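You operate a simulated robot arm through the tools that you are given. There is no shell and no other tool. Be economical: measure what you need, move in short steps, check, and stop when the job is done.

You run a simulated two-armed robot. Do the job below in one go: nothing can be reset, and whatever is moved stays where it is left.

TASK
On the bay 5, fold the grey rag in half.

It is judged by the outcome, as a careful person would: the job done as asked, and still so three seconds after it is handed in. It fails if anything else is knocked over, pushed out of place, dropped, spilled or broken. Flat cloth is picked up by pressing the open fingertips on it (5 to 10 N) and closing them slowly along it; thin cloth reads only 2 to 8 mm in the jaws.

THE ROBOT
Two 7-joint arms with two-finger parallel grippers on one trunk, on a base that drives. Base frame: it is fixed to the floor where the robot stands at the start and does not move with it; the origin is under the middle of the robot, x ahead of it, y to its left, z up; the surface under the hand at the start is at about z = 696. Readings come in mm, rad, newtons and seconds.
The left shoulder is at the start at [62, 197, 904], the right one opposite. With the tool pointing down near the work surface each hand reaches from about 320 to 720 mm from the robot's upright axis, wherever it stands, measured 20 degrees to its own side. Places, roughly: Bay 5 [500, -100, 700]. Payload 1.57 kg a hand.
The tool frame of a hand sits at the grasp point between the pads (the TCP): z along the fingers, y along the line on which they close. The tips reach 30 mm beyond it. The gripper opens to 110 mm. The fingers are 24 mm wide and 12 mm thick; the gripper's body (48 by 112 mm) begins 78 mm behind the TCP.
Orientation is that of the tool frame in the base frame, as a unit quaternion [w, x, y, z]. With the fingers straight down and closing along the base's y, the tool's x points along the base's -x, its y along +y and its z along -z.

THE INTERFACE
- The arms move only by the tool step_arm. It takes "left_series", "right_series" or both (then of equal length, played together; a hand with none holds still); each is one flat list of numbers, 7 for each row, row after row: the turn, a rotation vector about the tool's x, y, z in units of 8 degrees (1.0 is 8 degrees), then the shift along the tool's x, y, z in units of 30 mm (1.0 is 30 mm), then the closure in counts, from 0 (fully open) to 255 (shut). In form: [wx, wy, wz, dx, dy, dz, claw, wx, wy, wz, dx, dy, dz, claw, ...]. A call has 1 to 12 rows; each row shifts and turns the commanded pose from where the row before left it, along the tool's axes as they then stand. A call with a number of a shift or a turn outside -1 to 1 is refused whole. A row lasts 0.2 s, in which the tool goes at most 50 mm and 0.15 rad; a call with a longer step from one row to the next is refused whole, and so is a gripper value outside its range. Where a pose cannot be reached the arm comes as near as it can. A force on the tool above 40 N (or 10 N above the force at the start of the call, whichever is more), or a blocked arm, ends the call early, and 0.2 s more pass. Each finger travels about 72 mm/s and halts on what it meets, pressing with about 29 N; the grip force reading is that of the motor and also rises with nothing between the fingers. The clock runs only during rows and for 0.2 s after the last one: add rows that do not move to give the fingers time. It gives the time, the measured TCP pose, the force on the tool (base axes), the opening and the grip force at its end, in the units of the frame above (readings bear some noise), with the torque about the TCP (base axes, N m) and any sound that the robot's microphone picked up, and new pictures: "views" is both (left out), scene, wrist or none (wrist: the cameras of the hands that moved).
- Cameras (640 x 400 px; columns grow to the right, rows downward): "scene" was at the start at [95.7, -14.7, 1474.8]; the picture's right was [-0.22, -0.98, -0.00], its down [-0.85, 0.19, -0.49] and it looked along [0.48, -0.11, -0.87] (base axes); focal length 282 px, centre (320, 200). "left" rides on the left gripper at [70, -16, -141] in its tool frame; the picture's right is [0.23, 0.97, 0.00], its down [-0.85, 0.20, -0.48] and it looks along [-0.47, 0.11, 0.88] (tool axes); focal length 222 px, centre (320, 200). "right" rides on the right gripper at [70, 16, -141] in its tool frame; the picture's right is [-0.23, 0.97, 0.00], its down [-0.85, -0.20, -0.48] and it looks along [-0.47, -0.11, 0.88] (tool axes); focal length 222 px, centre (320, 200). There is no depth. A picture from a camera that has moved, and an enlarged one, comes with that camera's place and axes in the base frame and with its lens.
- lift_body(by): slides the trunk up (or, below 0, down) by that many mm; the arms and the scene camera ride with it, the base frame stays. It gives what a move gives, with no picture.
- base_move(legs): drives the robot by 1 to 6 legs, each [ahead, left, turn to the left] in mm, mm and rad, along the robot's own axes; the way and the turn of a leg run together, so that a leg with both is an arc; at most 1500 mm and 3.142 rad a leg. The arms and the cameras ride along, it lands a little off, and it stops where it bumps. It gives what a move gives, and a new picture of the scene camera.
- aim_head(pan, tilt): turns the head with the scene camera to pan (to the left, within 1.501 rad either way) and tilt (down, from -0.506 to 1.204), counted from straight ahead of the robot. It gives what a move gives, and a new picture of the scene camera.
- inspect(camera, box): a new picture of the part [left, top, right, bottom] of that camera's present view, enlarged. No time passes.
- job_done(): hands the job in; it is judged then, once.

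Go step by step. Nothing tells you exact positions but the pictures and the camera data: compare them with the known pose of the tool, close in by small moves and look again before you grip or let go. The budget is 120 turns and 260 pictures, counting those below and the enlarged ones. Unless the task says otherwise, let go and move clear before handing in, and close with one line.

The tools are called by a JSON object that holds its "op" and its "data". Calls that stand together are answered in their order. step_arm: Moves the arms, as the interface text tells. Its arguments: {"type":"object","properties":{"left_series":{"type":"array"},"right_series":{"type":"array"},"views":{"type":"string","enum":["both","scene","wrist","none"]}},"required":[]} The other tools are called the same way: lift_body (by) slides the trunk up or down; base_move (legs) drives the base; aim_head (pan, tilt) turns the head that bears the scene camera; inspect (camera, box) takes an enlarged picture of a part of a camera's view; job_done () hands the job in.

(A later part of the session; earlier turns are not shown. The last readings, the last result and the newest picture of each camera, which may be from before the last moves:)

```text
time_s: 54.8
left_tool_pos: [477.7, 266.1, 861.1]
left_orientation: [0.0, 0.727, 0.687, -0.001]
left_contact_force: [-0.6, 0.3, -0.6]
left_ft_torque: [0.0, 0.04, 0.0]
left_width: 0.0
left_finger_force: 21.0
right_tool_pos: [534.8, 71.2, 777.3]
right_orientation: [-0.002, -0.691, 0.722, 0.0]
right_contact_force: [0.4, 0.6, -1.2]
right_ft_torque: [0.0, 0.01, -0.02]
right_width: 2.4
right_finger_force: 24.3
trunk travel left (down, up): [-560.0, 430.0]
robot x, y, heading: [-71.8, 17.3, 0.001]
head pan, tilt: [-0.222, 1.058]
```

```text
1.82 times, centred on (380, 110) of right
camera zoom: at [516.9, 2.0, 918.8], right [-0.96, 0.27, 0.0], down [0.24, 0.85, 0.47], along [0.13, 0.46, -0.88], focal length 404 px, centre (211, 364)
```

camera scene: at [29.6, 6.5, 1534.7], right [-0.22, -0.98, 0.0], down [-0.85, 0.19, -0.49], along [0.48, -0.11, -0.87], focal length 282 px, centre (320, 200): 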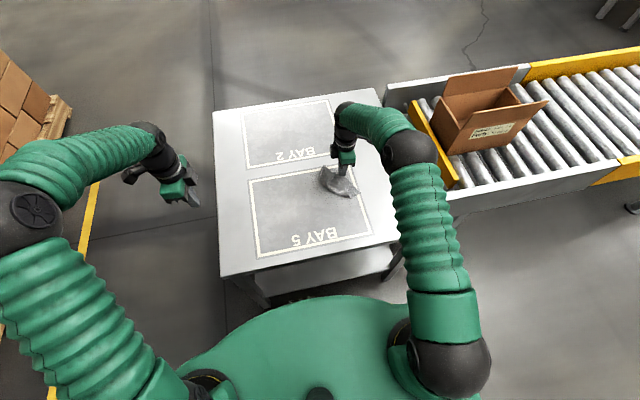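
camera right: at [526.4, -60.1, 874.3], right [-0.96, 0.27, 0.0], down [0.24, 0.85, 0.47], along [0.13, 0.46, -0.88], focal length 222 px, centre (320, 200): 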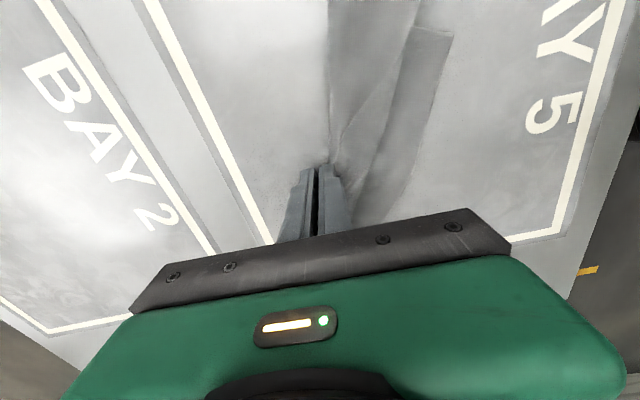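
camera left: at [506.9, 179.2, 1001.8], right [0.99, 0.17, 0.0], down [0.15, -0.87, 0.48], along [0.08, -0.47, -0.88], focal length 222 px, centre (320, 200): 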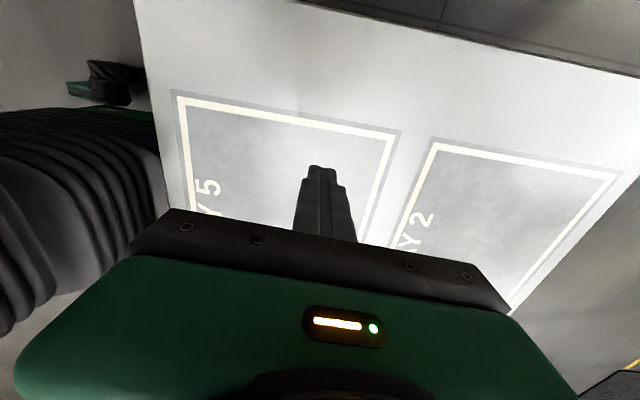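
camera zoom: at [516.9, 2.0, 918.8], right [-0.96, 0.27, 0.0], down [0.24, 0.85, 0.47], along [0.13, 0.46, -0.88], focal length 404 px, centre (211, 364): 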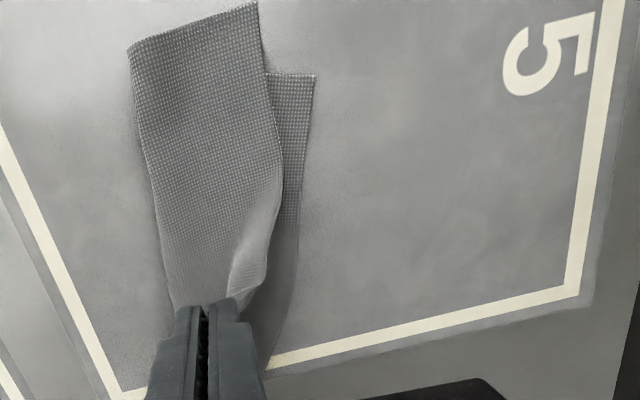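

Now the layout is clear: a lengthwise fold whose upper edge BC sits about 30 mm short of the lower edge DA. I'll pull B along to line up with A and lower it.

{"op": "step_arm", "data": {"right_series": [0, 0, 0, -0.45, 0.15, 0.1, 255, 0, 0, 0, -0.45, 0.15, 0.3, 255, 0, 0, 0, -0.45, 0.1, 0.5, 255, 0, 0, 0, 0, 0, 0.4, 255, 0, 0, 0, 0, 0, 0, 255, 0, 0, 0, 0, 0, 0, 255], "views": "none"}}

{"op": "inspect", "data": {"camera": "scene", "box": [240, 150, 330, 230]}}

{"op": "inspect", "data": {"camera": "right", "box": [280, 0, 480, 220]}}

```text
time_s: 56.2
left_tool_pos: [477.9, 265.3, 861.9]
left_orientation: [0.0, 0.726, 0.687, -0.002]
left_contact_force: [0.3, 0.1, -0.6]
left_ft_torque: [0.01, -0.01, 0.03]
left_width: 0.0
left_finger_force: 20.9
right_tool_pos: [526.1, 109.9, 738.7]
right_orientation: [-0.003, -0.692, 0.722, 0.0]
right_contact_force: [0.8, 0.1, 0.9]
right_ft_torque: [-0.03, -0.01, 0.0]
right_width: 2.1
right_finger_force: 23.4
trunk travel left (down, up): [-560.0, 430.0]
robot x, y, heading: [-66.3, 21.4, 0.0]
head pan, tilt: [-0.222, 1.058]
```

```text
5.00 times, centred on (285, 190) of scene
camera zoom: at [29.1, 8.5, 1534.8], right [-0.22, -0.98, 0.0], down [-0.85, 0.19, -0.49], along [0.48, -0.11, -0.87], focal length 1410 px, centre (495, 250)
```

zoom: 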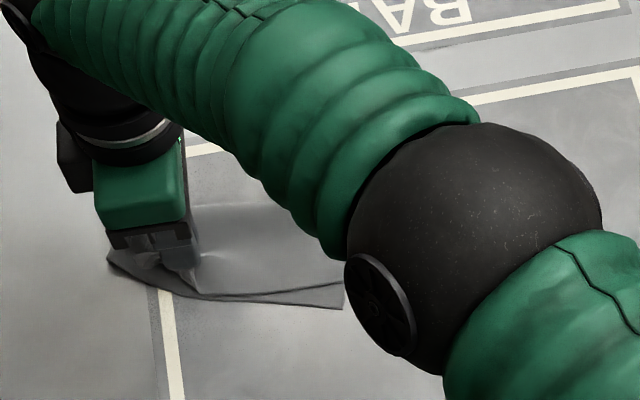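

```text
1.82 times, centred on (380, 110) of right
camera zoom: at [507.2, 42.2, 878.9], right [-0.96, 0.27, 0.0], down [0.24, 0.85, 0.47], along [0.13, 0.46, -0.88], focal length 404 px, centre (211, 364)
```

zoom: 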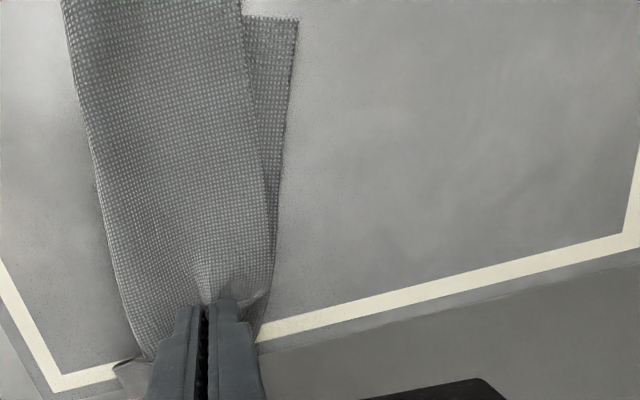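

Nearly aligned. I'll release B gently and lift away.

{"op": "step_arm", "data": {"right_series": [0, 0, 0, 0, 0, 0, 240, 0, 0, 0, 0, 0, 0, 220, 0, 0, 0, 0, 0, 0, 200, 0, 0, 0, 0, 0, -0.3, 200, 0, 0, 0, 0, 0, -0.9, 200, 0, 0, 0, 0, 0, -0.9, 200, 0, 0, 0, 0.6, -0.3, -0.9, 200, 0, 0, 0, 0.9, -0.3, -0.5, 200, 0, 0, 0, 0.9, 0, -0.5, 200, 0, 0, 0, 0.9, 0, 0, 200, 0, 0, 0, 0.9, 0, 0, 200, 0, 0, 0, 0.9, 0, 0, 200], "views": "none"}}

{"op": "step_arm", "data": {"right_series": [0, 0, 0, 0.9, 0, 0, 200, 0, 0, 0, 0.9, 0, 0, 200, 0, 0, 0, 0.9, 0, 0, 200, 0, 0, 0, 0.9, 0, 0, 200, 0, 0, 0, 0.9, 0, 0, 200], "views": "both"}}

{"op": "inspect", "data": {"camera": "scene", "box": [230, 150, 340, 240]}}

```text
time_s: 58.8
left_tool_pos: [477.9, 264.5, 861.2]
left_orientation: [0.0, 0.727, 0.687, 0.0]
left_contact_force: [0.0, -0.5, -0.1]
left_ft_torque: [0.0, -0.02, -0.02]
left_width: 0.0
left_finger_force: 20.7
right_tool_pos: [536.0, -42.9, 856.2]
right_orientation: [-0.003, -0.692, 0.722, 0.0]
right_contact_force: [0.2, -1.3, 0.0]
right_ft_torque: [0.04, 0.0, 0.04]
right_width: 23.7
right_finger_force: 0.0
trunk travel left (down, up): [-560.0, 430.0]
robot x, y, heading: [-67.4, 17.5, 0.004]
head pan, tilt: [-0.222, 1.058]
```

```text
time_s: 60.0
left_tool_pos: [477.4, 264.4, 859.9]
left_orientation: [0.0, 0.727, 0.687, 0.001]
left_contact_force: [0.2, -0.3, 0.1]
left_ft_torque: [0.03, -0.01, -0.02]
left_width: 0.0
left_finger_force: 22.1
right_tool_pos: [532.0, -180.1, 858.1]
right_orientation: [-0.001, -0.692, 0.722, 0.0]
right_contact_force: [0.0, -0.5, 0.1]
right_ft_torque: [-0.01, -0.01, -0.01]
right_width: 23.8
right_finger_force: 0.1
trunk travel left (down, up): [-560.0, 430.0]
robot x, y, heading: [-69.7, 19.6, 0.005]
head pan, tilt: [-0.222, 1.058]
camera scene: at [28.9, 5.4, 1534.7], right [-0.22, -0.98, 0.0], down [-0.85, 0.19, -0.49], along [0.48, -0.11, -0.87], focal length 282 px, centre (320, 200)
camera right: at [513.0, -247.9, 1000.4], right [-0.96, 0.27, 0.0], down [0.24, 0.85, 0.48], along [0.13, 0.46, -0.88], focal length 222 px, centre (320, 200)
```

scene: 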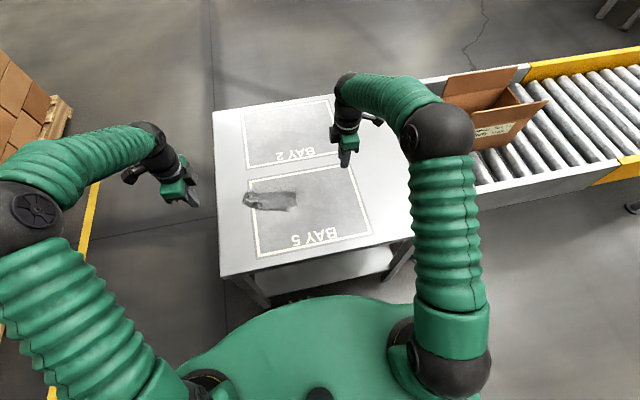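
right: 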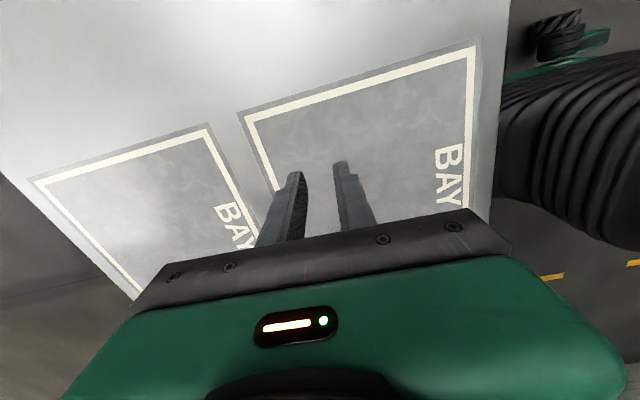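

```text
4.44 times, centred on (285, 195) of scene
camera zoom: at [28.9, 5.4, 1534.7], right [-0.22, -0.98, 0.0], down [-0.85, 0.19, -0.49], along [0.48, -0.11, -0.87], focal length 1254 px, centre (476, 222)
```

zoom: 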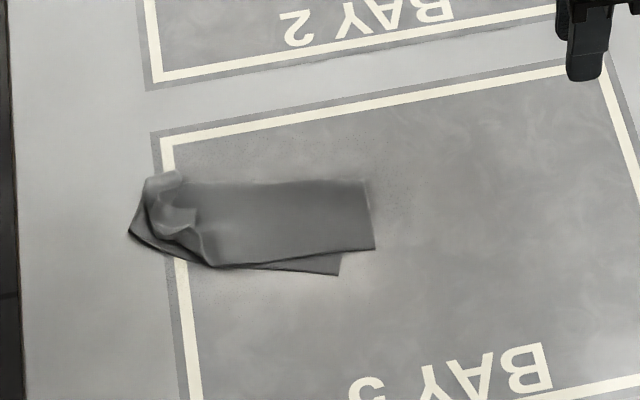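

The fold is mostly there, but the left end of the upper layer is crumpled back. Let me zoom in.

{"op": "inspect", "data": {"camera": "scene", "box": [245, 178, 305, 215]}}

```text
10.67 times, centred on (275, 196) of scene
camera zoom: at [28.9, 5.4, 1534.7], right [-0.22, -0.98, 0.0], down [-0.85, 0.19, -0.49], along [0.48, -0.11, -0.87], focal length 3008 px, centre (800, 237)
```

zoom: 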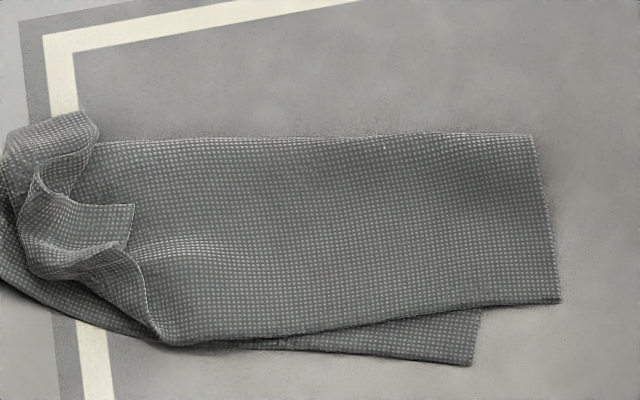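

The upper layer's end (corner B, about (540,105)) is curled back on top. I'll hold the rag's right end down with the right fingertips, and use the left hand's spread fingertips to sweep the curl back out to the left.

{"op": "step_arm", "data": {"left_series": [0, 0, 0, -0.85, 0.325, 0.2, 172, 0, 0, 0, -0.85, 0.325, 0.2, 172, 0, 0, 0, -0.85, 0.325, 0.2, 172, 0, 0, 0, -0.85, 0.325, 0.2, 172, 0, 0, 0, -0.85, 0.325, 0.2, 172, 0, 0, 0, -0.85, 0.325, 0.2, 172, 0, 0, 0, -0.85, 0.325, 0.2, 172, 0, 0, 0, 0, 0, 0.6, 172, 0, 0, 0, 0, 0, 0.6, 172, 0, 0, 0, 0, 0, 0.6, 172], "right_series": [0, 0, 0, -0.76, 0.114, 0.2, 220, 0, 0, 0, -0.76, 0.114, 0.2, 220, 0, 0, 0, -0.76, 0.114, 0.2, 220, 0, 0, 0, -0.76, 0.114, 0.2, 220, 0, 0, 0, -0.76, 0.114, 0.2, 220, 0, 0, 0, -0.76, 0.114, 0.2, 220, 0, 0, 0, -0.76, 0.114, 0.2, 220, 0, 0, 0, 0, 0, 0.75, 220, 0, 0, 0, 0, 0, 0.75, 220, 0, 0, 0, 0, 0, 0.75, 220], "views": "both"}}

{"op": "inspect", "data": {"camera": "left", "box": [160, 60, 480, 240]}}

{"op": "inspect", "data": {"camera": "scene", "box": [230, 150, 340, 230]}}

```text
time_s: 62.2
left_tool_pos: [537.5, 83.0, 763.0]
left_orientation: [0.0, 0.727, 0.687, -0.001]
left_contact_force: [0.4, 0.8, -0.2]
left_ft_torque: [0.02, 0.01, 0.03]
left_width: 36.1
left_finger_force: 0.1
right_tool_pos: [512.7, -18.4, 749.0]
right_orientation: [-0.002, -0.692, 0.722, 0.0]
right_contact_force: [0.9, -0.4, -0.3]
right_ft_torque: [0.03, 0.01, 0.01]
right_width: 15.1
right_finger_force: 0.0
trunk travel left (down, up): [-560.0, 430.0]
robot x, y, heading: [-71.5, 17.4, 0.005]
head pan, tilt: [-0.222, 1.058]
camera scene: at [30.7, 6.4, 1534.7], right [-0.22, -0.98, 0.0], down [-0.85, 0.19, -0.49], along [0.48, -0.11, -0.87], focal length 282 px, centre (320, 200)
camera right: at [494.5, -86.8, 889.8], right [-0.96, 0.27, 0.0], down [0.24, 0.85, 0.48], along [0.13, 0.46, -0.88], focal length 222 px, centre (320, 200)
camera left: at [524.6, 152.6, 904.9], right [0.98, 0.17, 0.0], down [0.15, -0.86, 0.48], along [0.08, -0.47, -0.88], focal length 222 px, centre (320, 200)
```

scene: 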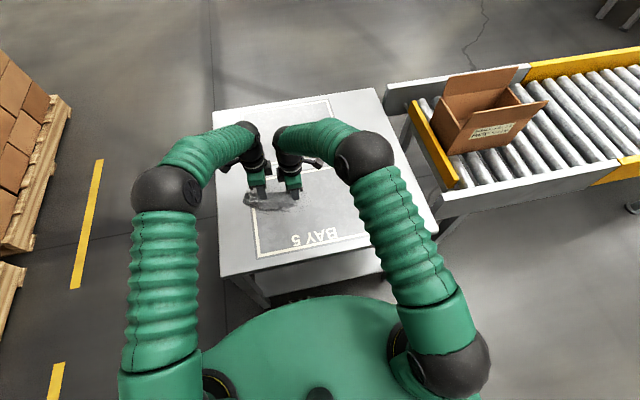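
right: 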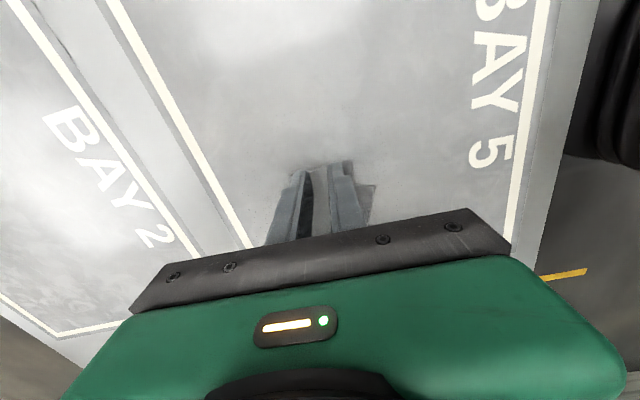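
left: 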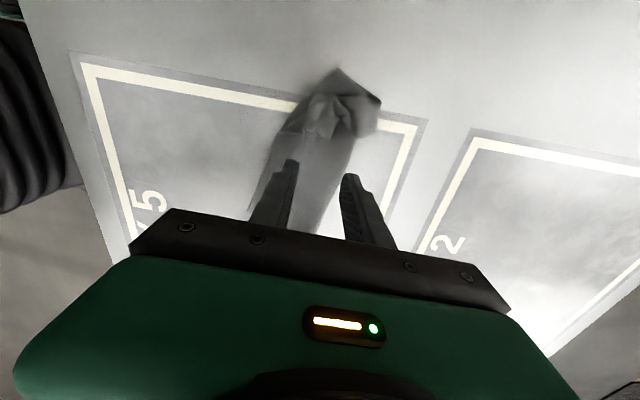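

```text
2.00 times, centred on (320, 150) of left
camera zoom: at [524.6, 152.6, 904.9], right [0.98, 0.17, 0.0], down [0.15, -0.86, 0.48], along [0.08, -0.47, -0.88], focal length 444 px, centre (320, 300)
```

zoom: 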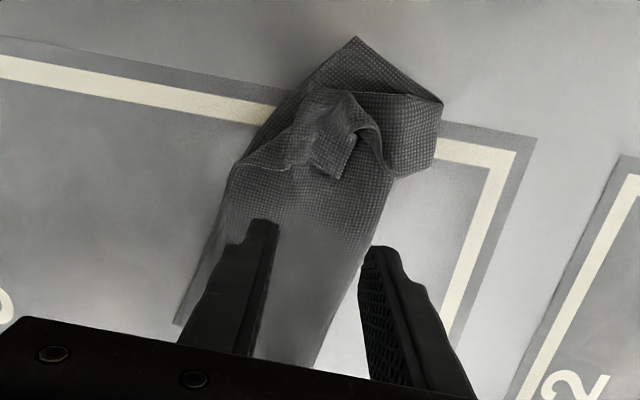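

```text
5.00 times, centred on (285, 190) of scene
camera zoom: at [30.7, 6.4, 1534.7], right [-0.22, -0.98, 0.0], down [-0.85, 0.19, -0.49], along [0.48, -0.11, -0.87], focal length 1410 px, centre (495, 250)
```

zoom: 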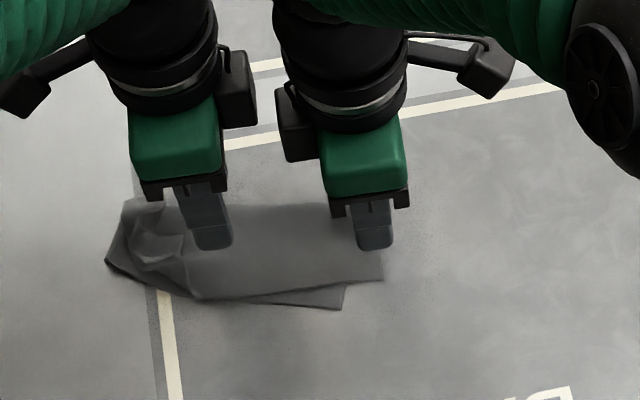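

The left wrist view shows it well: B's curl points back toward the fingers at about (538,109). I'll narrow the left fingers to push it, press the right hand down as an anchor, and lower the left.

{"op": "step_arm", "data": {"left_series": [0, 0, 0, 0, -0.05, 0.3, 238, 0, 0, 0, 0, 0, 0.3, 238, 0, 0, 0, 0, 0, 0.3, 238, 0, 0, 0, 0, 0, 0.1, 238, 0, 0, 0, 0, 0, 0, 238], "right_series": [0, 0, 0, 0, 0, 0.25, 220, 0, 0, 0, 0, 0, 0.25, 220, 0, 0, 0, 0, 0, 0.15, 220, 0, 0, 0, 0, 0, 0.05, 220, 0, 0, 0, 0, 0, 0, 220], "views": "none"}}

```text
time_s: 63.4
left_tool_pos: [534.7, 82.1, 734.2]
left_orientation: [0.0, 0.727, 0.687, -0.001]
left_contact_force: [-0.6, 0.9, 0.1]
left_ft_torque: [0.0, 0.01, 0.01]
left_width: 7.6
left_finger_force: 0.2
right_tool_pos: [512.4, -18.9, 729.7]
right_orientation: [-0.001, -0.691, 0.722, 0.0]
right_contact_force: [0.2, -0.5, 5.8]
right_ft_torque: [0.04, -0.09, 0.0]
right_width: 14.9
right_finger_force: 0.0
trunk travel left (down, up): [-560.0, 430.0]
robot x, y, heading: [-69.8, 18.6, 0.002]
head pan, tilt: [-0.222, 1.058]
```

The right hand anchors at 6 N. Now I'll sweep the left fingertips slowly to the left.

{"op": "step_arm", "data": {"left_series": [0, 0, 0, 0.33, 0, 0.03, 238, 0, 0, 0, 0.33, 0, 0.03, 238, 0, 0, 0, 0.33, 0, 0, 238, 0, 0, 0, 0.33, 0, 0, 238, 0, 0, 0, 0.33, 0, 0, 238, 0, 0, 0, 0.33, 0, 0, 238, 0, 0, 0, 0, 0, 0, 238], "views": "none"}}

{"op": "inspect", "data": {"camera": "left", "box": [160, 60, 480, 240]}}

{"op": "inspect", "data": {"camera": "scene", "box": [230, 160, 320, 230]}}

```text
time_s: 65.0
left_tool_pos: [536.9, 143.0, 732.9]
left_orientation: [0.001, 0.726, 0.688, 0.0]
left_contact_force: [-0.1, -0.4, 1.3]
left_ft_torque: [-0.01, 0.02, 0.04]
left_width: 7.2
left_finger_force: 0.1
right_tool_pos: [512.8, -17.4, 727.7]
right_orientation: [-0.002, -0.691, 0.722, -0.001]
right_contact_force: [0.2, -0.1, 7.8]
right_ft_torque: [0.08, -0.12, -0.01]
right_width: 15.4
right_finger_force: 0.3
trunk travel left (down, up): [-560.0, 430.0]
robot x, y, heading: [-68.7, 20.9, 0.001]
head pan, tilt: [-0.222, 1.058]
```

```text
2.00 times, centred on (320, 150) of left
camera zoom: at [523.1, 212.2, 874.7], right [0.99, 0.17, 0.0], down [0.15, -0.86, 0.48], along [0.08, -0.47, -0.88], focal length 444 px, centre (320, 300)
```

zoom: 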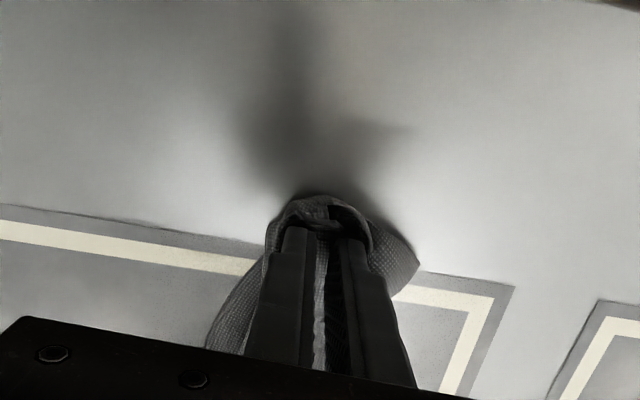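

```text
5.71 times, centred on (275, 195) of scene
camera zoom: at [27.7, 6.5, 1534.9], right [-0.22, -0.98, 0.0], down [-0.85, 0.19, -0.49], along [0.48, -0.11, -0.87], focal length 1612 px, centre (577, 229)
```

zoom: 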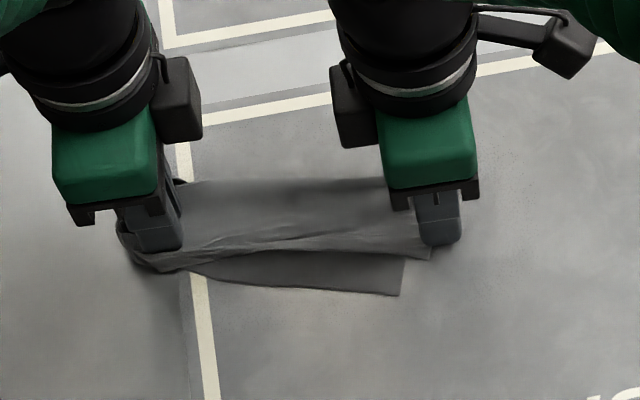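

{"op": "step_arm", "data": {"left_series": [0, 0, 0, 0, 0, -0.3, 238, 0, 0, 0, 0, 0, -0.7, 238, 0, 0, 0, 0, 0, -0.9, 238, 0, 0, 0, 0.5, 0, -0.9, 238, 0, 0, 0, 0.9, 0, 0, 238, 0, 0, 0, 0.9, 0, 0, 238], "views": "wrist"}}

{"op": "inspect", "data": {"camera": "scene", "box": [230, 170, 310, 225]}}

```text
time_s: 66.4
left_tool_pos: [541.5, 212.7, 817.3]
left_orientation: [0.0, 0.726, 0.687, -0.001]
left_contact_force: [0.5, -0.1, 1.1]
left_ft_torque: [0.02, 0.04, -0.02]
left_width: 7.4
left_finger_force: 0.1
right_tool_pos: [511.9, -18.0, 727.2]
right_orientation: [-0.003, -0.692, 0.722, -0.001]
right_contact_force: [0.9, -1.8, 9.3]
right_ft_torque: [0.03, -0.18, -0.03]
right_width: 15.7
right_finger_force: 0.6
trunk travel left (down, up): [-560.0, 430.0]
robot x, y, heading: [-66.4, 17.4, 0.004]
head pan, tilt: [-0.222, 1.058]
camera left: at [528.2, 283.4, 959.2], right [0.99, 0.17, 0.0], down [0.15, -0.86, 0.48], along [0.08, -0.47, -0.88], focal length 222 px, centre (320, 200)
```

left: 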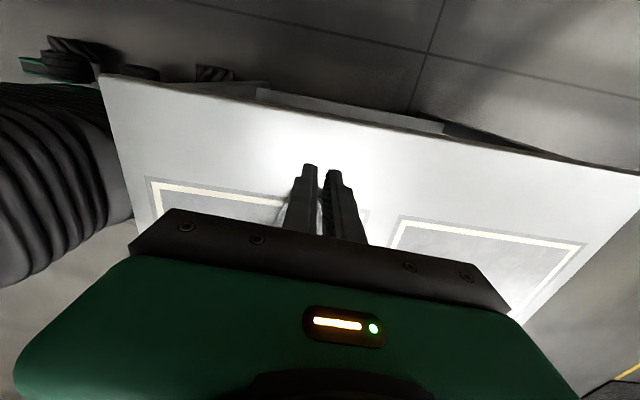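

```text
7.27 times, centred on (270, 198) of scene
camera zoom: at [27.4, 8.3, 1534.9], right [-0.22, -0.98, 0.0], down [-0.85, 0.19, -0.49], along [0.48, -0.11, -0.87], focal length 2051 px, centre (684, 218)
```

zoom: 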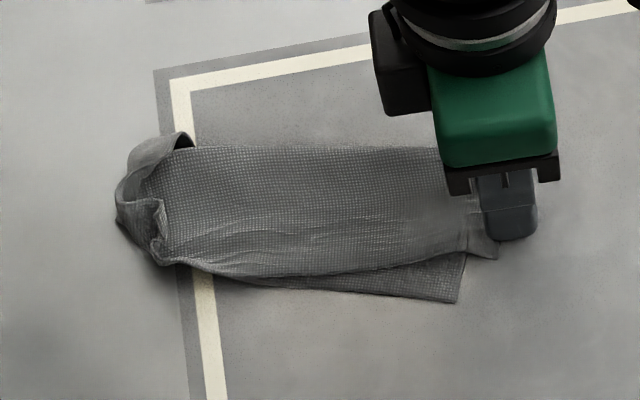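

{"op": "inspect", "data": {"camera": "scene", "box": [240, 182, 270, 208]}}

{"op": "inspect", "data": {"camera": "right", "box": [240, 100, 440, 230]}}

```text
15.38 times, centred on (255, 195) of scene
camera zoom: at [27.4, 8.3, 1534.9], right [-0.22, -0.98, 0.0], down [-0.85, 0.19, -0.49], along [0.48, -0.11, -0.87], focal length 4339 px, centre (1320, 277)
```

zoom: 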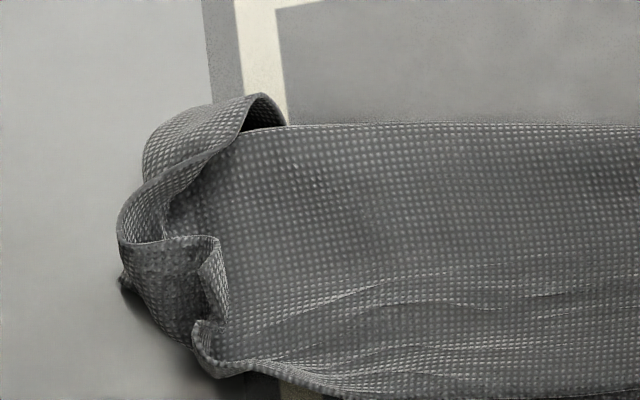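

```text
3.08 times, centred on (340, 165) of right
camera zoom: at [494.0, -85.4, 869.8], right [-0.96, 0.27, 0.0], down [0.24, 0.85, 0.47], along [0.13, 0.46, -0.88], focal length 684 px, centre (258, 308)
```

zoom: 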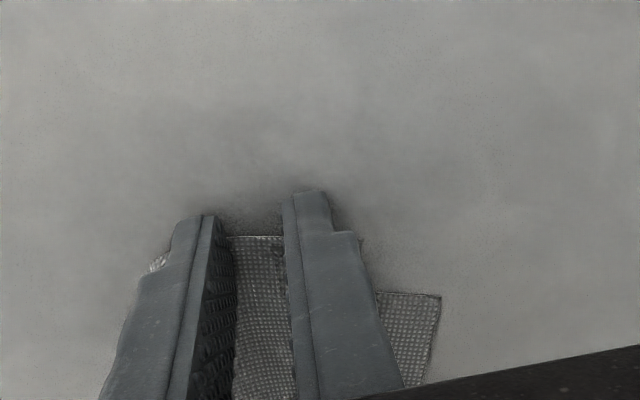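

The end is now a smaller standing lip. I'll iron it outward: set the left fingertips lightly on the cloth inside the lip and drag left with slight pressure.

{"op": "step_arm", "data": {"left_series": [0, 0, 0, -0.9, -0.045, 0, 209, 0, 0, 0, -0.9, -0.045, 0, 209, 0, 0, 0, -0.9, -0.045, 0, 209, 0, 0, 0, -0.9, -0.045, 0, 209, 0, 0, 0, 0, 0, 0.75, 209, 0, 0, 0, 0, 0, 0.75, 209, 0, 0, 0, 0, 0, 0.75, 209, 0, 0, 0, 0, 0, 0.35, 209, 0, 0, 0, 0, 0, 0.25, 209, 0, 0, 0, 0, 0, 0.05, 209, 0, 0, 0, 0, 0, 0, 209], "views": "wrist"}}

{"op": "inspect", "data": {"camera": "left", "box": [200, 80, 440, 240]}}

```text
time_s: 68.8
left_tool_pos: [530.6, 103.6, 730.1]
left_orientation: [0.0, 0.727, 0.687, 0.0]
left_contact_force: [0.1, 0.5, -0.2]
left_ft_torque: [0.01, 0.01, -0.01]
left_width: 19.8
left_finger_force: 0.0
right_tool_pos: [514.1, -17.5, 728.8]
right_orientation: [-0.002, -0.692, 0.722, 0.0]
right_contact_force: [1.6, 1.4, 9.2]
right_ft_torque: [0.1, -0.18, 0.01]
right_width: 15.4
right_finger_force: 0.2
trunk travel left (down, up): [-560.0, 430.0]
robot x, y, heading: [-67.0, 20.9, 0.001]
head pan, tilt: [-0.222, 1.058]
camera left: at [517.4, 173.6, 870.8], right [0.98, 0.17, 0.0], down [0.15, -0.86, 0.48], along [0.08, -0.47, -0.88], focal length 222 px, centre (320, 200)
```

left: 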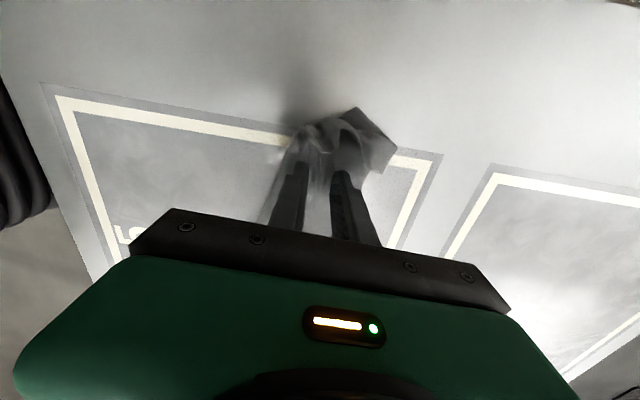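

```text
2.50 times, centred on (320, 160) of left
camera zoom: at [517.4, 173.6, 870.8], right [0.98, 0.17, 0.0], down [0.15, -0.86, 0.48], along [0.08, -0.47, -0.88], focal length 555 px, centre (320, 300)
```

zoom: 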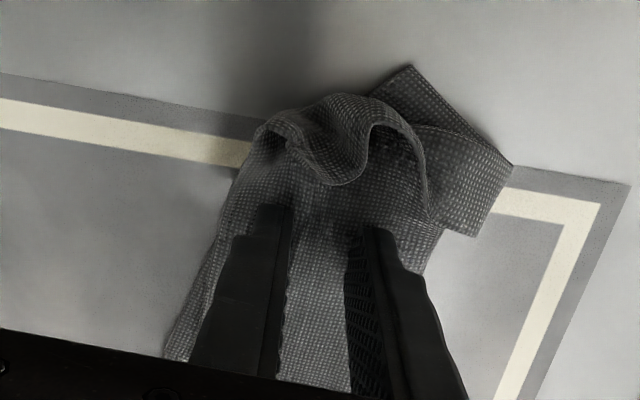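

I'll press lightly and iron outward past the end.

{"op": "step_arm", "data": {"left_series": [0, 0, 0, 0, 0, 0.06, 209, 0, 0, 0, 0.25, 0, 0.02, 209, 0, 0, 0, 0.25, 0, 0, 209, 0, 0, 0, 0.25, 0, 0, 209, 0, 0, 0, 0.25, 0, 0, 209, 0, 0, 0, 0.25, 0, 0, 209, 0, 0, 0, 0.25, 0, 0, 209, 0, 0, 0, 0.25, 0, 0, 209, 0, 0, 0, 0.25, 0, 0, 209, 0, 0, 0, 0.25, 0, 0, 209, 0, 0, 0, 0.25, 0, 0, 209], "views": "none"}}

{"op": "inspect", "data": {"camera": "left", "box": [200, 80, 440, 240]}}

{"op": "inspect", "data": {"camera": "scene", "box": [230, 170, 310, 225]}}

```text
time_s: 71.2
left_tool_pos: [534.4, 177.8, 729.8]
left_orientation: [0.0, 0.727, 0.687, 0.0]
left_contact_force: [0.1, -1.9, 9.0]
left_ft_torque: [-0.02, -0.13, -0.04]
left_width: 19.8
left_finger_force: 0.1
right_tool_pos: [512.7, -17.0, 727.8]
right_orientation: [-0.002, -0.692, 0.722, 0.0]
right_contact_force: [0.1, 1.1, 0.0]
right_ft_torque: [0.03, -0.01, -0.01]
right_width: 15.0
right_finger_force: 0.1
trunk travel left (down, up): [-560.0, 430.0]
robot x, y, heading: [-68.5, 19.0, 0.001]
head pan, tilt: [-0.222, 1.058]
```

```text
2.50 times, centred on (320, 160) of left
camera zoom: at [521.8, 248.3, 869.8], right [0.99, 0.17, 0.0], down [0.15, -0.87, 0.48], along [0.08, -0.47, -0.88], focal length 555 px, centre (320, 300)
```

zoom: 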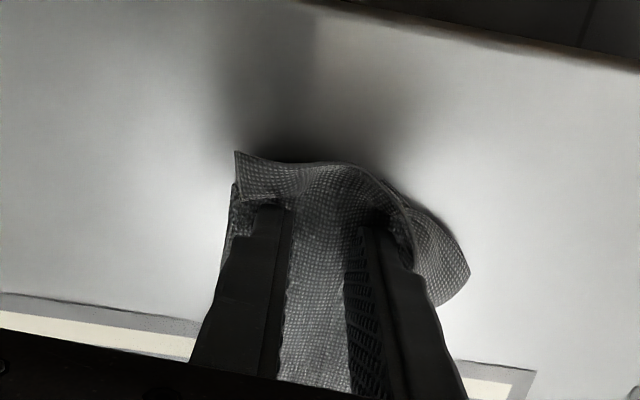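

```text
7.27 times, centred on (270, 198) of scene
camera zoom: at [27.4, 6.2, 1534.9], right [-0.22, -0.98, 0.0], down [-0.85, 0.19, -0.49], along [0.48, -0.11, -0.87], focal length 2051 px, centre (684, 218)
```

zoom: 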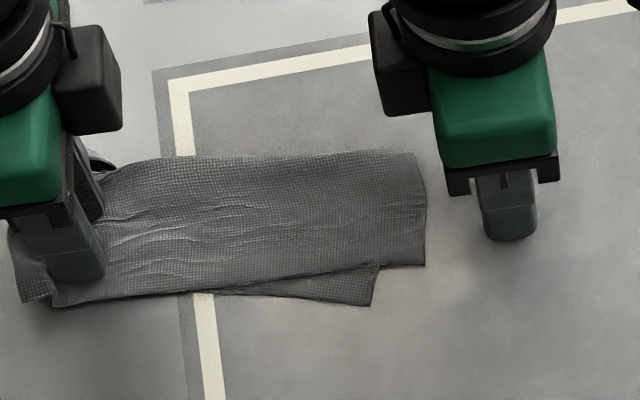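

The curl has flipped outward, though the rag slid left about 50 mm. I'll lift the left hand clear and look.

{"op": "step_arm", "data": {"left_series": [0, 0, 0, 0, 0, -0.3, 209, 0, 0, 0, 0, 0, -0.9, 209, 0, 0, 0, 0.6, 0, -0.9, 209, 0, 0, 0, 0.9, 0, -0.9, 209, 0, 0, 0, 0.9, 0, 0, 209, 0, 0, 0, 0, 0, 0, 209], "right_series": [0, 0, 0, 0, 0, -0.3, 209, 0, 0, 0, 0, 0, -0.9, 209, 0, 0, 0, 0, 0, -0.9, 209, 0, 0, 0, 0.5, 0, -0.5, 209, 0, 0, 0, 0.9, 0, 0, 209, 0, 0, 0, 0.9, 0, 0, 209], "views": "scene"}}

{"op": "inspect", "data": {"camera": "scene", "box": [225, 175, 295, 220]}}

```text
time_s: 72.6
left_tool_pos: [538.7, 248.8, 819.7]
left_orientation: [-0.001, 0.727, 0.687, 0.0]
left_contact_force: [0.2, -0.5, 0.2]
left_ft_torque: [0.0, 0.0, -0.01]
left_width: 19.8
left_finger_force: 0.0
right_tool_pos: [513.0, -86.9, 805.8]
right_orientation: [-0.001, -0.692, 0.722, 0.0]
right_contact_force: [-0.8, 0.2, 0.7]
right_ft_torque: [-0.02, 0.0, 0.01]
right_width: 20.1
right_finger_force: 0.0
trunk travel left (down, up): [-560.0, 430.0]
robot x, y, heading: [-67.3, 17.6, 0.003]
head pan, tilt: [-0.222, 1.058]
camera scene: at [29.3, 5.3, 1534.7], right [-0.22, -0.98, 0.0], down [-0.85, 0.19, -0.49], along [0.48, -0.11, -0.87], focal length 282 px, centre (320, 200)
```

scene: 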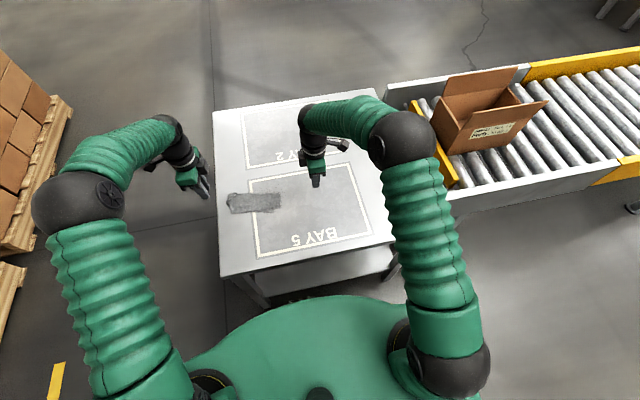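

```text
8.89 times, centred on (260, 198) of scene
camera zoom: at [29.3, 5.3, 1534.7], right [-0.22, -0.98, 0.0], down [-0.85, 0.19, -0.49], along [0.48, -0.11, -0.87], focal length 2507 px, centre (853, 222)
```

zoom: 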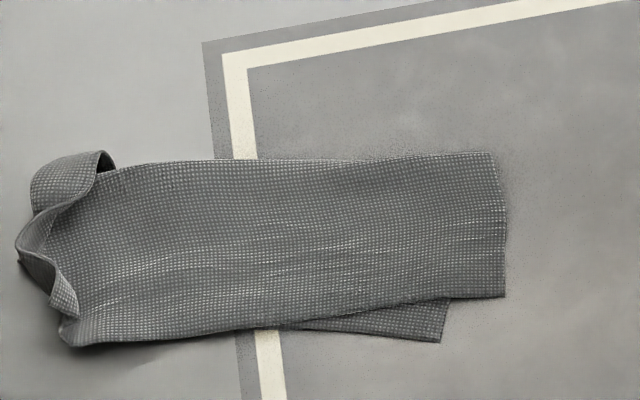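

Only a small lip remains at the left end. I'll now pull the whole folded rag back onto the bay by pressing with the right fingertips and dragging right.

{"op": "step_arm", "data": {"right_series": [0, 0, 0, -0.9, 0, 0, 209, 0, 0, 0, -0.9, 0, 0, 209, 0, 0, 0, -0.9, 0, 0, 209, 0, 0, 0, -0.9, 0, 0, 209, 0, 0, 0, -0.9, 0, 0, 209, 0, 0, 0, -0.9, 0, 0, 209, 0, 0, 0, 0, 0, 0.8, 209, 0, 0, 0, 0, 0, 0.8, 209, 0, 0, 0, 0, 0, 0.7, 209, 0, 0, 0, 0, 0, 0.2, 209, 0, 0, 0, 0, 0, 0.05, 209, 0, 0, 0, 0, 0, 0, 209], "views": "none"}}

```text
time_s: 75.2
left_tool_pos: [539.8, 250.6, 817.0]
left_orientation: [0.0, 0.726, 0.687, -0.001]
left_contact_force: [-0.5, -0.2, 0.8]
left_ft_torque: [0.02, 0.0, 0.03]
left_width: 20.0
left_finger_force: 0.0
right_tool_pos: [517.1, 74.2, 728.6]
right_orientation: [-0.002, -0.691, 0.723, -0.001]
right_contact_force: [-0.3, 0.1, 0.1]
right_ft_torque: [-0.02, 0.0, -0.01]
right_width: 19.7
right_finger_force: 0.1
trunk travel left (down, up): [-560.0, 430.0]
robot x, y, heading: [-68.1, 21.8, 0.009]
head pan, tilt: [-0.222, 1.058]
```

{"op": "step_arm", "data": {"right_series": [0, 0, 0, 0, 0, 0.05, 209, 0, 0, 0, 0, 0, 0.02, 209, 0, 0, 0, 0.43, 0, 0, 209, 0, 0, 0, 0.43, 0, 0, 209, 0, 0, 0, 0.43, 0, 0, 209, 0, 0, 0, 0.43, 0, 0, 209], "views": "none"}}

{"op": "inspect", "data": {"camera": "scene", "box": [225, 165, 315, 225]}}

```text
time_s: 76.6
left_tool_pos: [537.4, 250.9, 819.0]
left_orientation: [0.0, 0.727, 0.687, 0.0]
left_contact_force: [0.3, 0.0, 0.7]
left_ft_torque: [-0.01, 0.01, 0.0]
left_width: 19.9
left_finger_force: 0.0
right_tool_pos: [515.4, 23.4, 727.5]
right_orientation: [-0.001, -0.691, 0.722, -0.002]
right_contact_force: [0.6, 2.4, 12.4]
right_ft_torque: [0.08, 0.16, -0.04]
right_width: 19.7
right_finger_force: 0.0
trunk travel left (down, up): [-560.0, 430.0]
robot x, y, heading: [-66.4, 18.5, -0.001]
head pan, tilt: [-0.222, 1.058]
```

```text
6.67 times, centred on (270, 195) of scene
camera zoom: at [27.0, 7.9, 1535.0], right [-0.22, -0.98, 0.0], down [-0.85, 0.19, -0.49], along [0.48, -0.11, -0.87], focal length 1880 px, centre (653, 233)
```

zoom: 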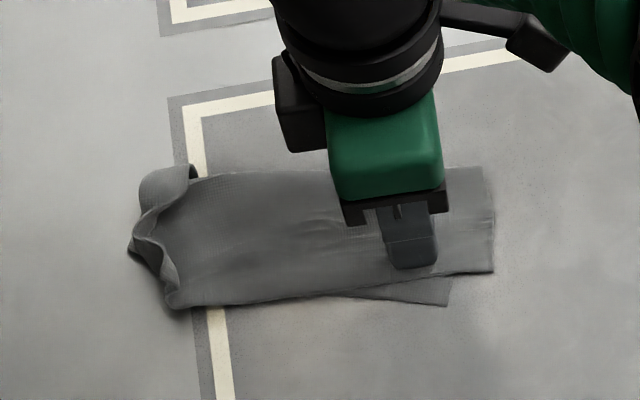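

The whole rag drags together nicely, so I'll continue.

{"op": "step_arm", "data": {"right_series": [0, 0, 0, 0.43, 0, 0, 209, 0, 0, 0, 0.43, 0, 0, 209, 0, 0, 0, 0.43, 0, 0, 209, 0, 0, 0, 0.43, 0, 0, 209, 0, 0, 0, 0.43, 0, 0, 209, 0, 0, 0, 0.43, 0, 0, 209, 0, 0, 0, 0.43, 0, 0, 209, 0, 0, 0, 0.43, 0, 0, 209, 0, 0, 0, 0, 0, 0, 209], "views": "none"}}

{"op": "inspect", "data": {"camera": "scene", "box": [245, 155, 345, 235]}}

```text
time_s: 78.6
left_tool_pos: [538.0, 250.4, 820.0]
left_orientation: [0.001, 0.727, 0.686, 0.0]
left_contact_force: [-0.1, -0.6, 0.5]
left_ft_torque: [-0.02, -0.03, -0.03]
left_width: 19.7
left_finger_force: 0.2
right_tool_pos: [509.8, -78.1, 727.2]
right_orientation: [-0.003, -0.692, 0.722, -0.001]
right_contact_force: [0.4, 2.7, 18.1]
right_ft_torque: [0.07, 0.27, -0.04]
right_width: 19.7
right_finger_force: 0.0
trunk travel left (down, up): [-560.0, 430.0]
robot x, y, heading: [-68.7, 23.3, 0.002]
head pan, tilt: [-0.222, 1.058]
```

```text
5.00 times, centred on (295, 195) of scene
camera zoom: at [25.6, 8.9, 1535.1], right [-0.22, -0.98, 0.0], down [-0.85, 0.19, -0.49], along [0.48, -0.11, -0.87], focal length 1410 px, centre (445, 225)
```

zoom: 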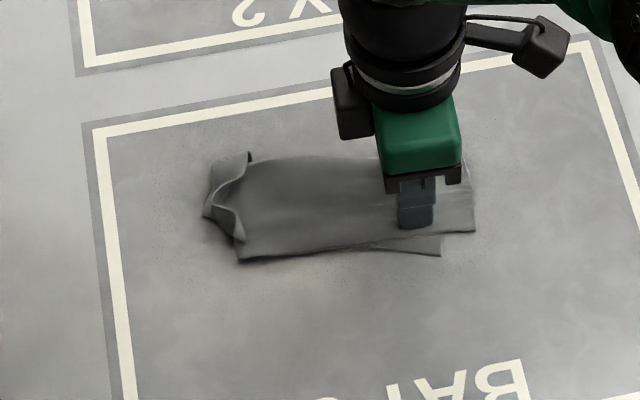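

The rag is back inside the bay, and the right hand stays down as an anchor. Next I'll bring the left hand to iron the remaining lip outward.

{"op": "step_arm", "data": {"left_series": [0, 0, 0, -0.92, -0.015, 0, 172, 0, 0, 0, -0.92, -0.015, 0, 172, 0, 0, 0, -0.92, -0.015, 0, 172, 0, 0, 0, -0.92, -0.015, 0, 172, 0, 0, 0, -0.92, -0.015, 0, 172, 0, 0, 0, -0.92, -0.015, 0, 172, 0, 0, 0, -0.92, -0.015, 0, 172, 0, 0, 0, -0.9, -0.015, 0, 172, 0, 0, 0, 0, 0, 0.8, 172, 0, 0, 0, 0, 0, 0.8, 172, 0, 0, 0, 0, 0, 0.8, 172, 0, 0, 0, 0, 0, 0.4, 172], "views": "wrist"}}

{"op": "inspect", "data": {"camera": "left", "box": [200, 80, 440, 240]}}

```text
time_s: 81.2
left_tool_pos: [523.4, 30.8, 733.9]
left_orientation: [0.001, 0.727, 0.687, 0.0]
left_contact_force: [0.1, 0.3, 0.2]
left_ft_torque: [0.02, -0.02, 0.01]
left_width: 35.3
left_finger_force: 0.1
right_tool_pos: [509.8, -79.4, 728.8]
right_orientation: [-0.001, -0.691, 0.723, -0.001]
right_contact_force: [0.4, 3.0, 19.3]
right_ft_torque: [0.05, 0.26, -0.02]
right_width: 19.8
right_finger_force: 0.2
trunk travel left (down, up): [-560.0, 430.0]
robot x, y, heading: [-63.8, 19.2, 0.008]
head pan, tilt: [-0.222, 1.058]
camera left: at [510.2, 99.8, 875.3], right [0.98, 0.17, 0.0], down [0.15, -0.86, 0.48], along [0.08, -0.47, -0.88], focal length 222 px, centre (320, 200)
```

left: 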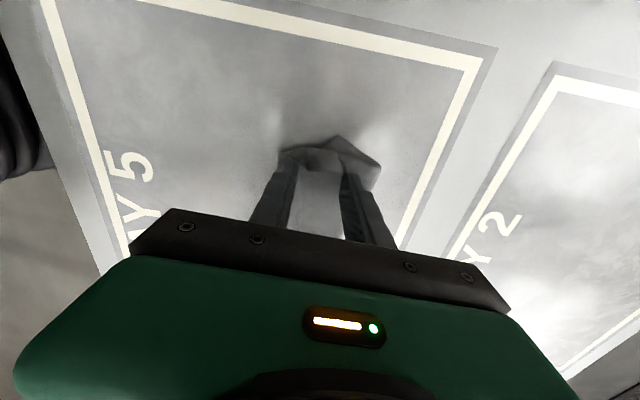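

```text
2.50 times, centred on (320, 160) of left
camera zoom: at [510.2, 99.8, 875.3], right [0.98, 0.17, 0.0], down [0.15, -0.86, 0.48], along [0.08, -0.47, -0.88], focal length 555 px, centre (320, 300)
```

zoom: 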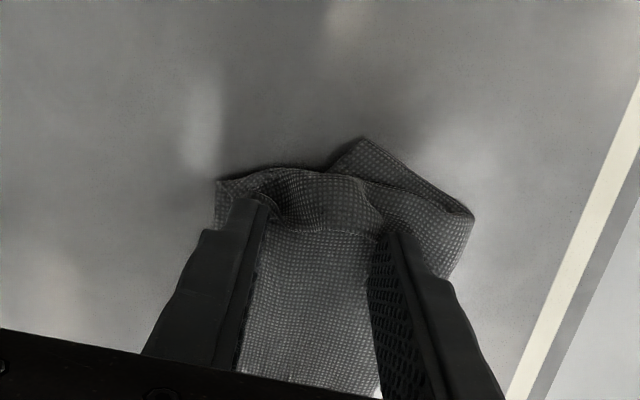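

{"op": "step_arm", "data": {"left_series": [0, 0, 0, 0, 0, 0.1, 172, 0, 0, 0, 0, 0, 0.07, 172, 0, 0, 0, 0.25, 0, 0.02, 172, 0, 0, 0, 0.25, 0, 0, 172, 0, 0, 0, 0.25, 0, 0, 172, 0, 0, 0, 0.25, 0, 0, 172, 0, 0, 0, 0.25, 0, 0, 172, 0, 0, 0, 0.25, 0, 0, 172, 0, 0, 0, 0.25, 0, 0, 172, 0, 0, 0, 0.25, 0, 0, 172], "views": "none"}}

{"op": "inspect", "data": {"camera": "left", "box": [200, 80, 440, 240]}}

{"op": "inspect", "data": {"camera": "scene", "box": [245, 155, 345, 235]}}

```text
time_s: 83.4
left_tool_pos: [525.7, 92.8, 727.8]
left_orientation: [0.0, 0.727, 0.687, 0.0]
left_contact_force: [-0.3, 0.3, 0.6]
left_ft_torque: [0.0, -0.02, 0.0]
left_width: 35.7
left_finger_force: 0.0
right_tool_pos: [509.7, -77.8, 727.9]
right_orientation: [-0.002, -0.692, 0.722, -0.001]
right_contact_force: [-1.5, 1.3, 18.3]
right_ft_torque: [0.02, 0.29, -0.02]
right_width: 19.3
right_finger_force: 0.0
trunk travel left (down, up): [-560.0, 430.0]
robot x, y, heading: [-70.9, 15.1, 0.004]
head pan, tilt: [-0.222, 1.058]
```

```text
2.50 times, centred on (320, 160) of left
camera zoom: at [512.5, 161.9, 870.1], right [0.98, 0.17, 0.0], down [0.15, -0.86, 0.48], along [0.08, -0.47, -0.88], focal length 555 px, centre (320, 300)
```

zoom: 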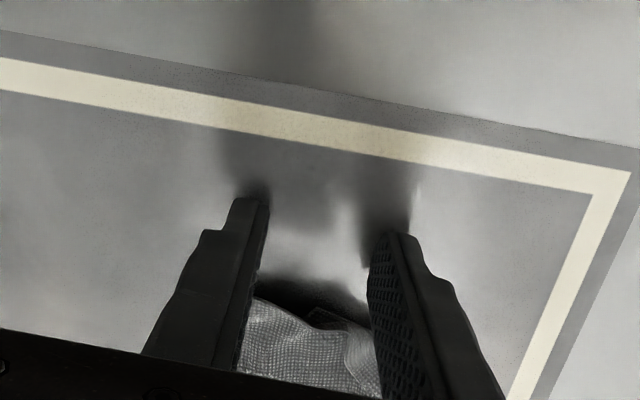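

```text
5.00 times, centred on (295, 195) of scene
camera zoom: at [25.2, 7.9, 1535.1], right [-0.22, -0.98, 0.0], down [-0.85, 0.19, -0.49], along [0.48, -0.11, -0.87], focal length 1410 px, centre (445, 225)
```

zoom: 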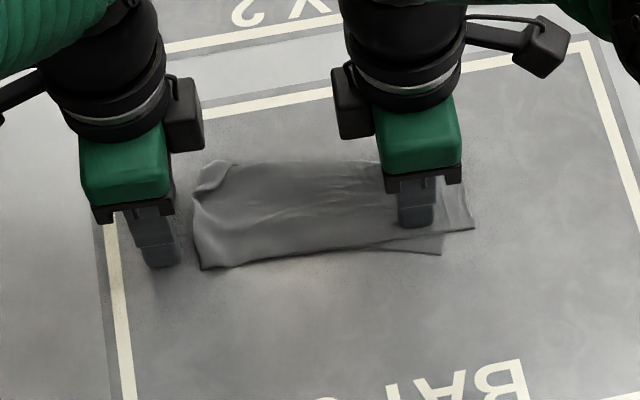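

The end ironed out well. I'll lift both hands clear and review.

{"op": "step_arm", "data": {"left_series": [0, 0, 0, 0, 0, -0.6, 172, 0, 0, 0, 0.9, 0, -0.9, 172, 0, 0, 0, 0.9, 0, -0.9, 172, 0, 0, 0, 0.9, 0, -0.5, 172, 0, 0, 0, 0.9, 0, 0, 172, 0, 0, 0, 0, 0, 0, 172], "right_series": [0, 0, 0, 0, 0, -0.3, 209, 0, 0, 0, 0, 0, -0.9, 209, 0, 0, 0, 0.5, 0, -0.9, 209, 0, 0, 0, 0.9, 0, -0.5, 209, 0, 0, 0, 0.9, 0, 0, 209, 0, 0, 0, 0.9, 0, 0, 209], "views": "none"}}

{"op": "inspect", "data": {"camera": "scene", "box": [255, 175, 335, 225]}}

{"op": "inspect", "data": {"camera": "left", "box": [200, 80, 440, 240]}}

```text
time_s: 84.8
left_tool_pos: [532.4, 199.6, 814.9]
left_orientation: [0.0, 0.727, 0.687, 0.0]
left_contact_force: [-1.0, 0.0, 0.1]
left_ft_torque: [-0.03, 0.0, -0.02]
left_width: 35.7
left_finger_force: 0.1
right_tool_pos: [506.9, -175.7, 805.6]
right_orientation: [-0.001, -0.692, 0.722, 0.0]
right_contact_force: [-0.1, -0.3, 0.1]
right_ft_torque: [0.0, 0.0, -0.03]
right_width: 19.7
right_finger_force: 0.1
trunk travel left (down, up): [-560.0, 430.0]
robot x, y, heading: [-66.6, 21.7, 0.003]
head pan, tilt: [-0.222, 1.058]
```

```text
8.00 times, centred on (295, 200) of scene
camera zoom: at [29.0, 5.0, 1534.7], right [-0.22, -0.98, 0.0], down [-0.85, 0.19, -0.49], along [0.48, -0.11, -0.87], focal length 2256 px, centre (520, 200)
```

zoom: 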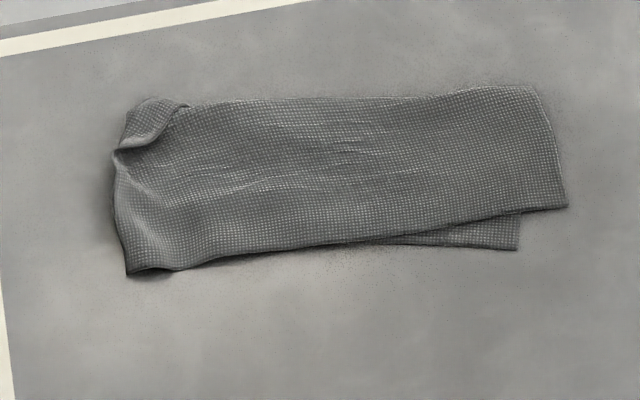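

```text
2.50 times, centred on (320, 160) of left
camera zoom: at [520.2, 268.4, 956.2], right [0.98, 0.17, 0.0], down [0.15, -0.87, 0.48], along [0.08, -0.47, -0.88], focal length 555 px, centre (320, 300)
```

zoom: 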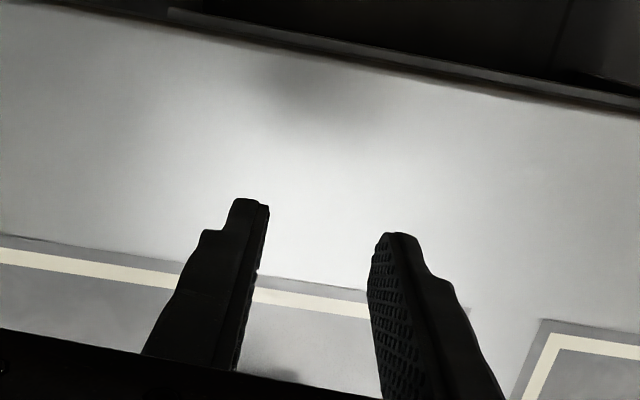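

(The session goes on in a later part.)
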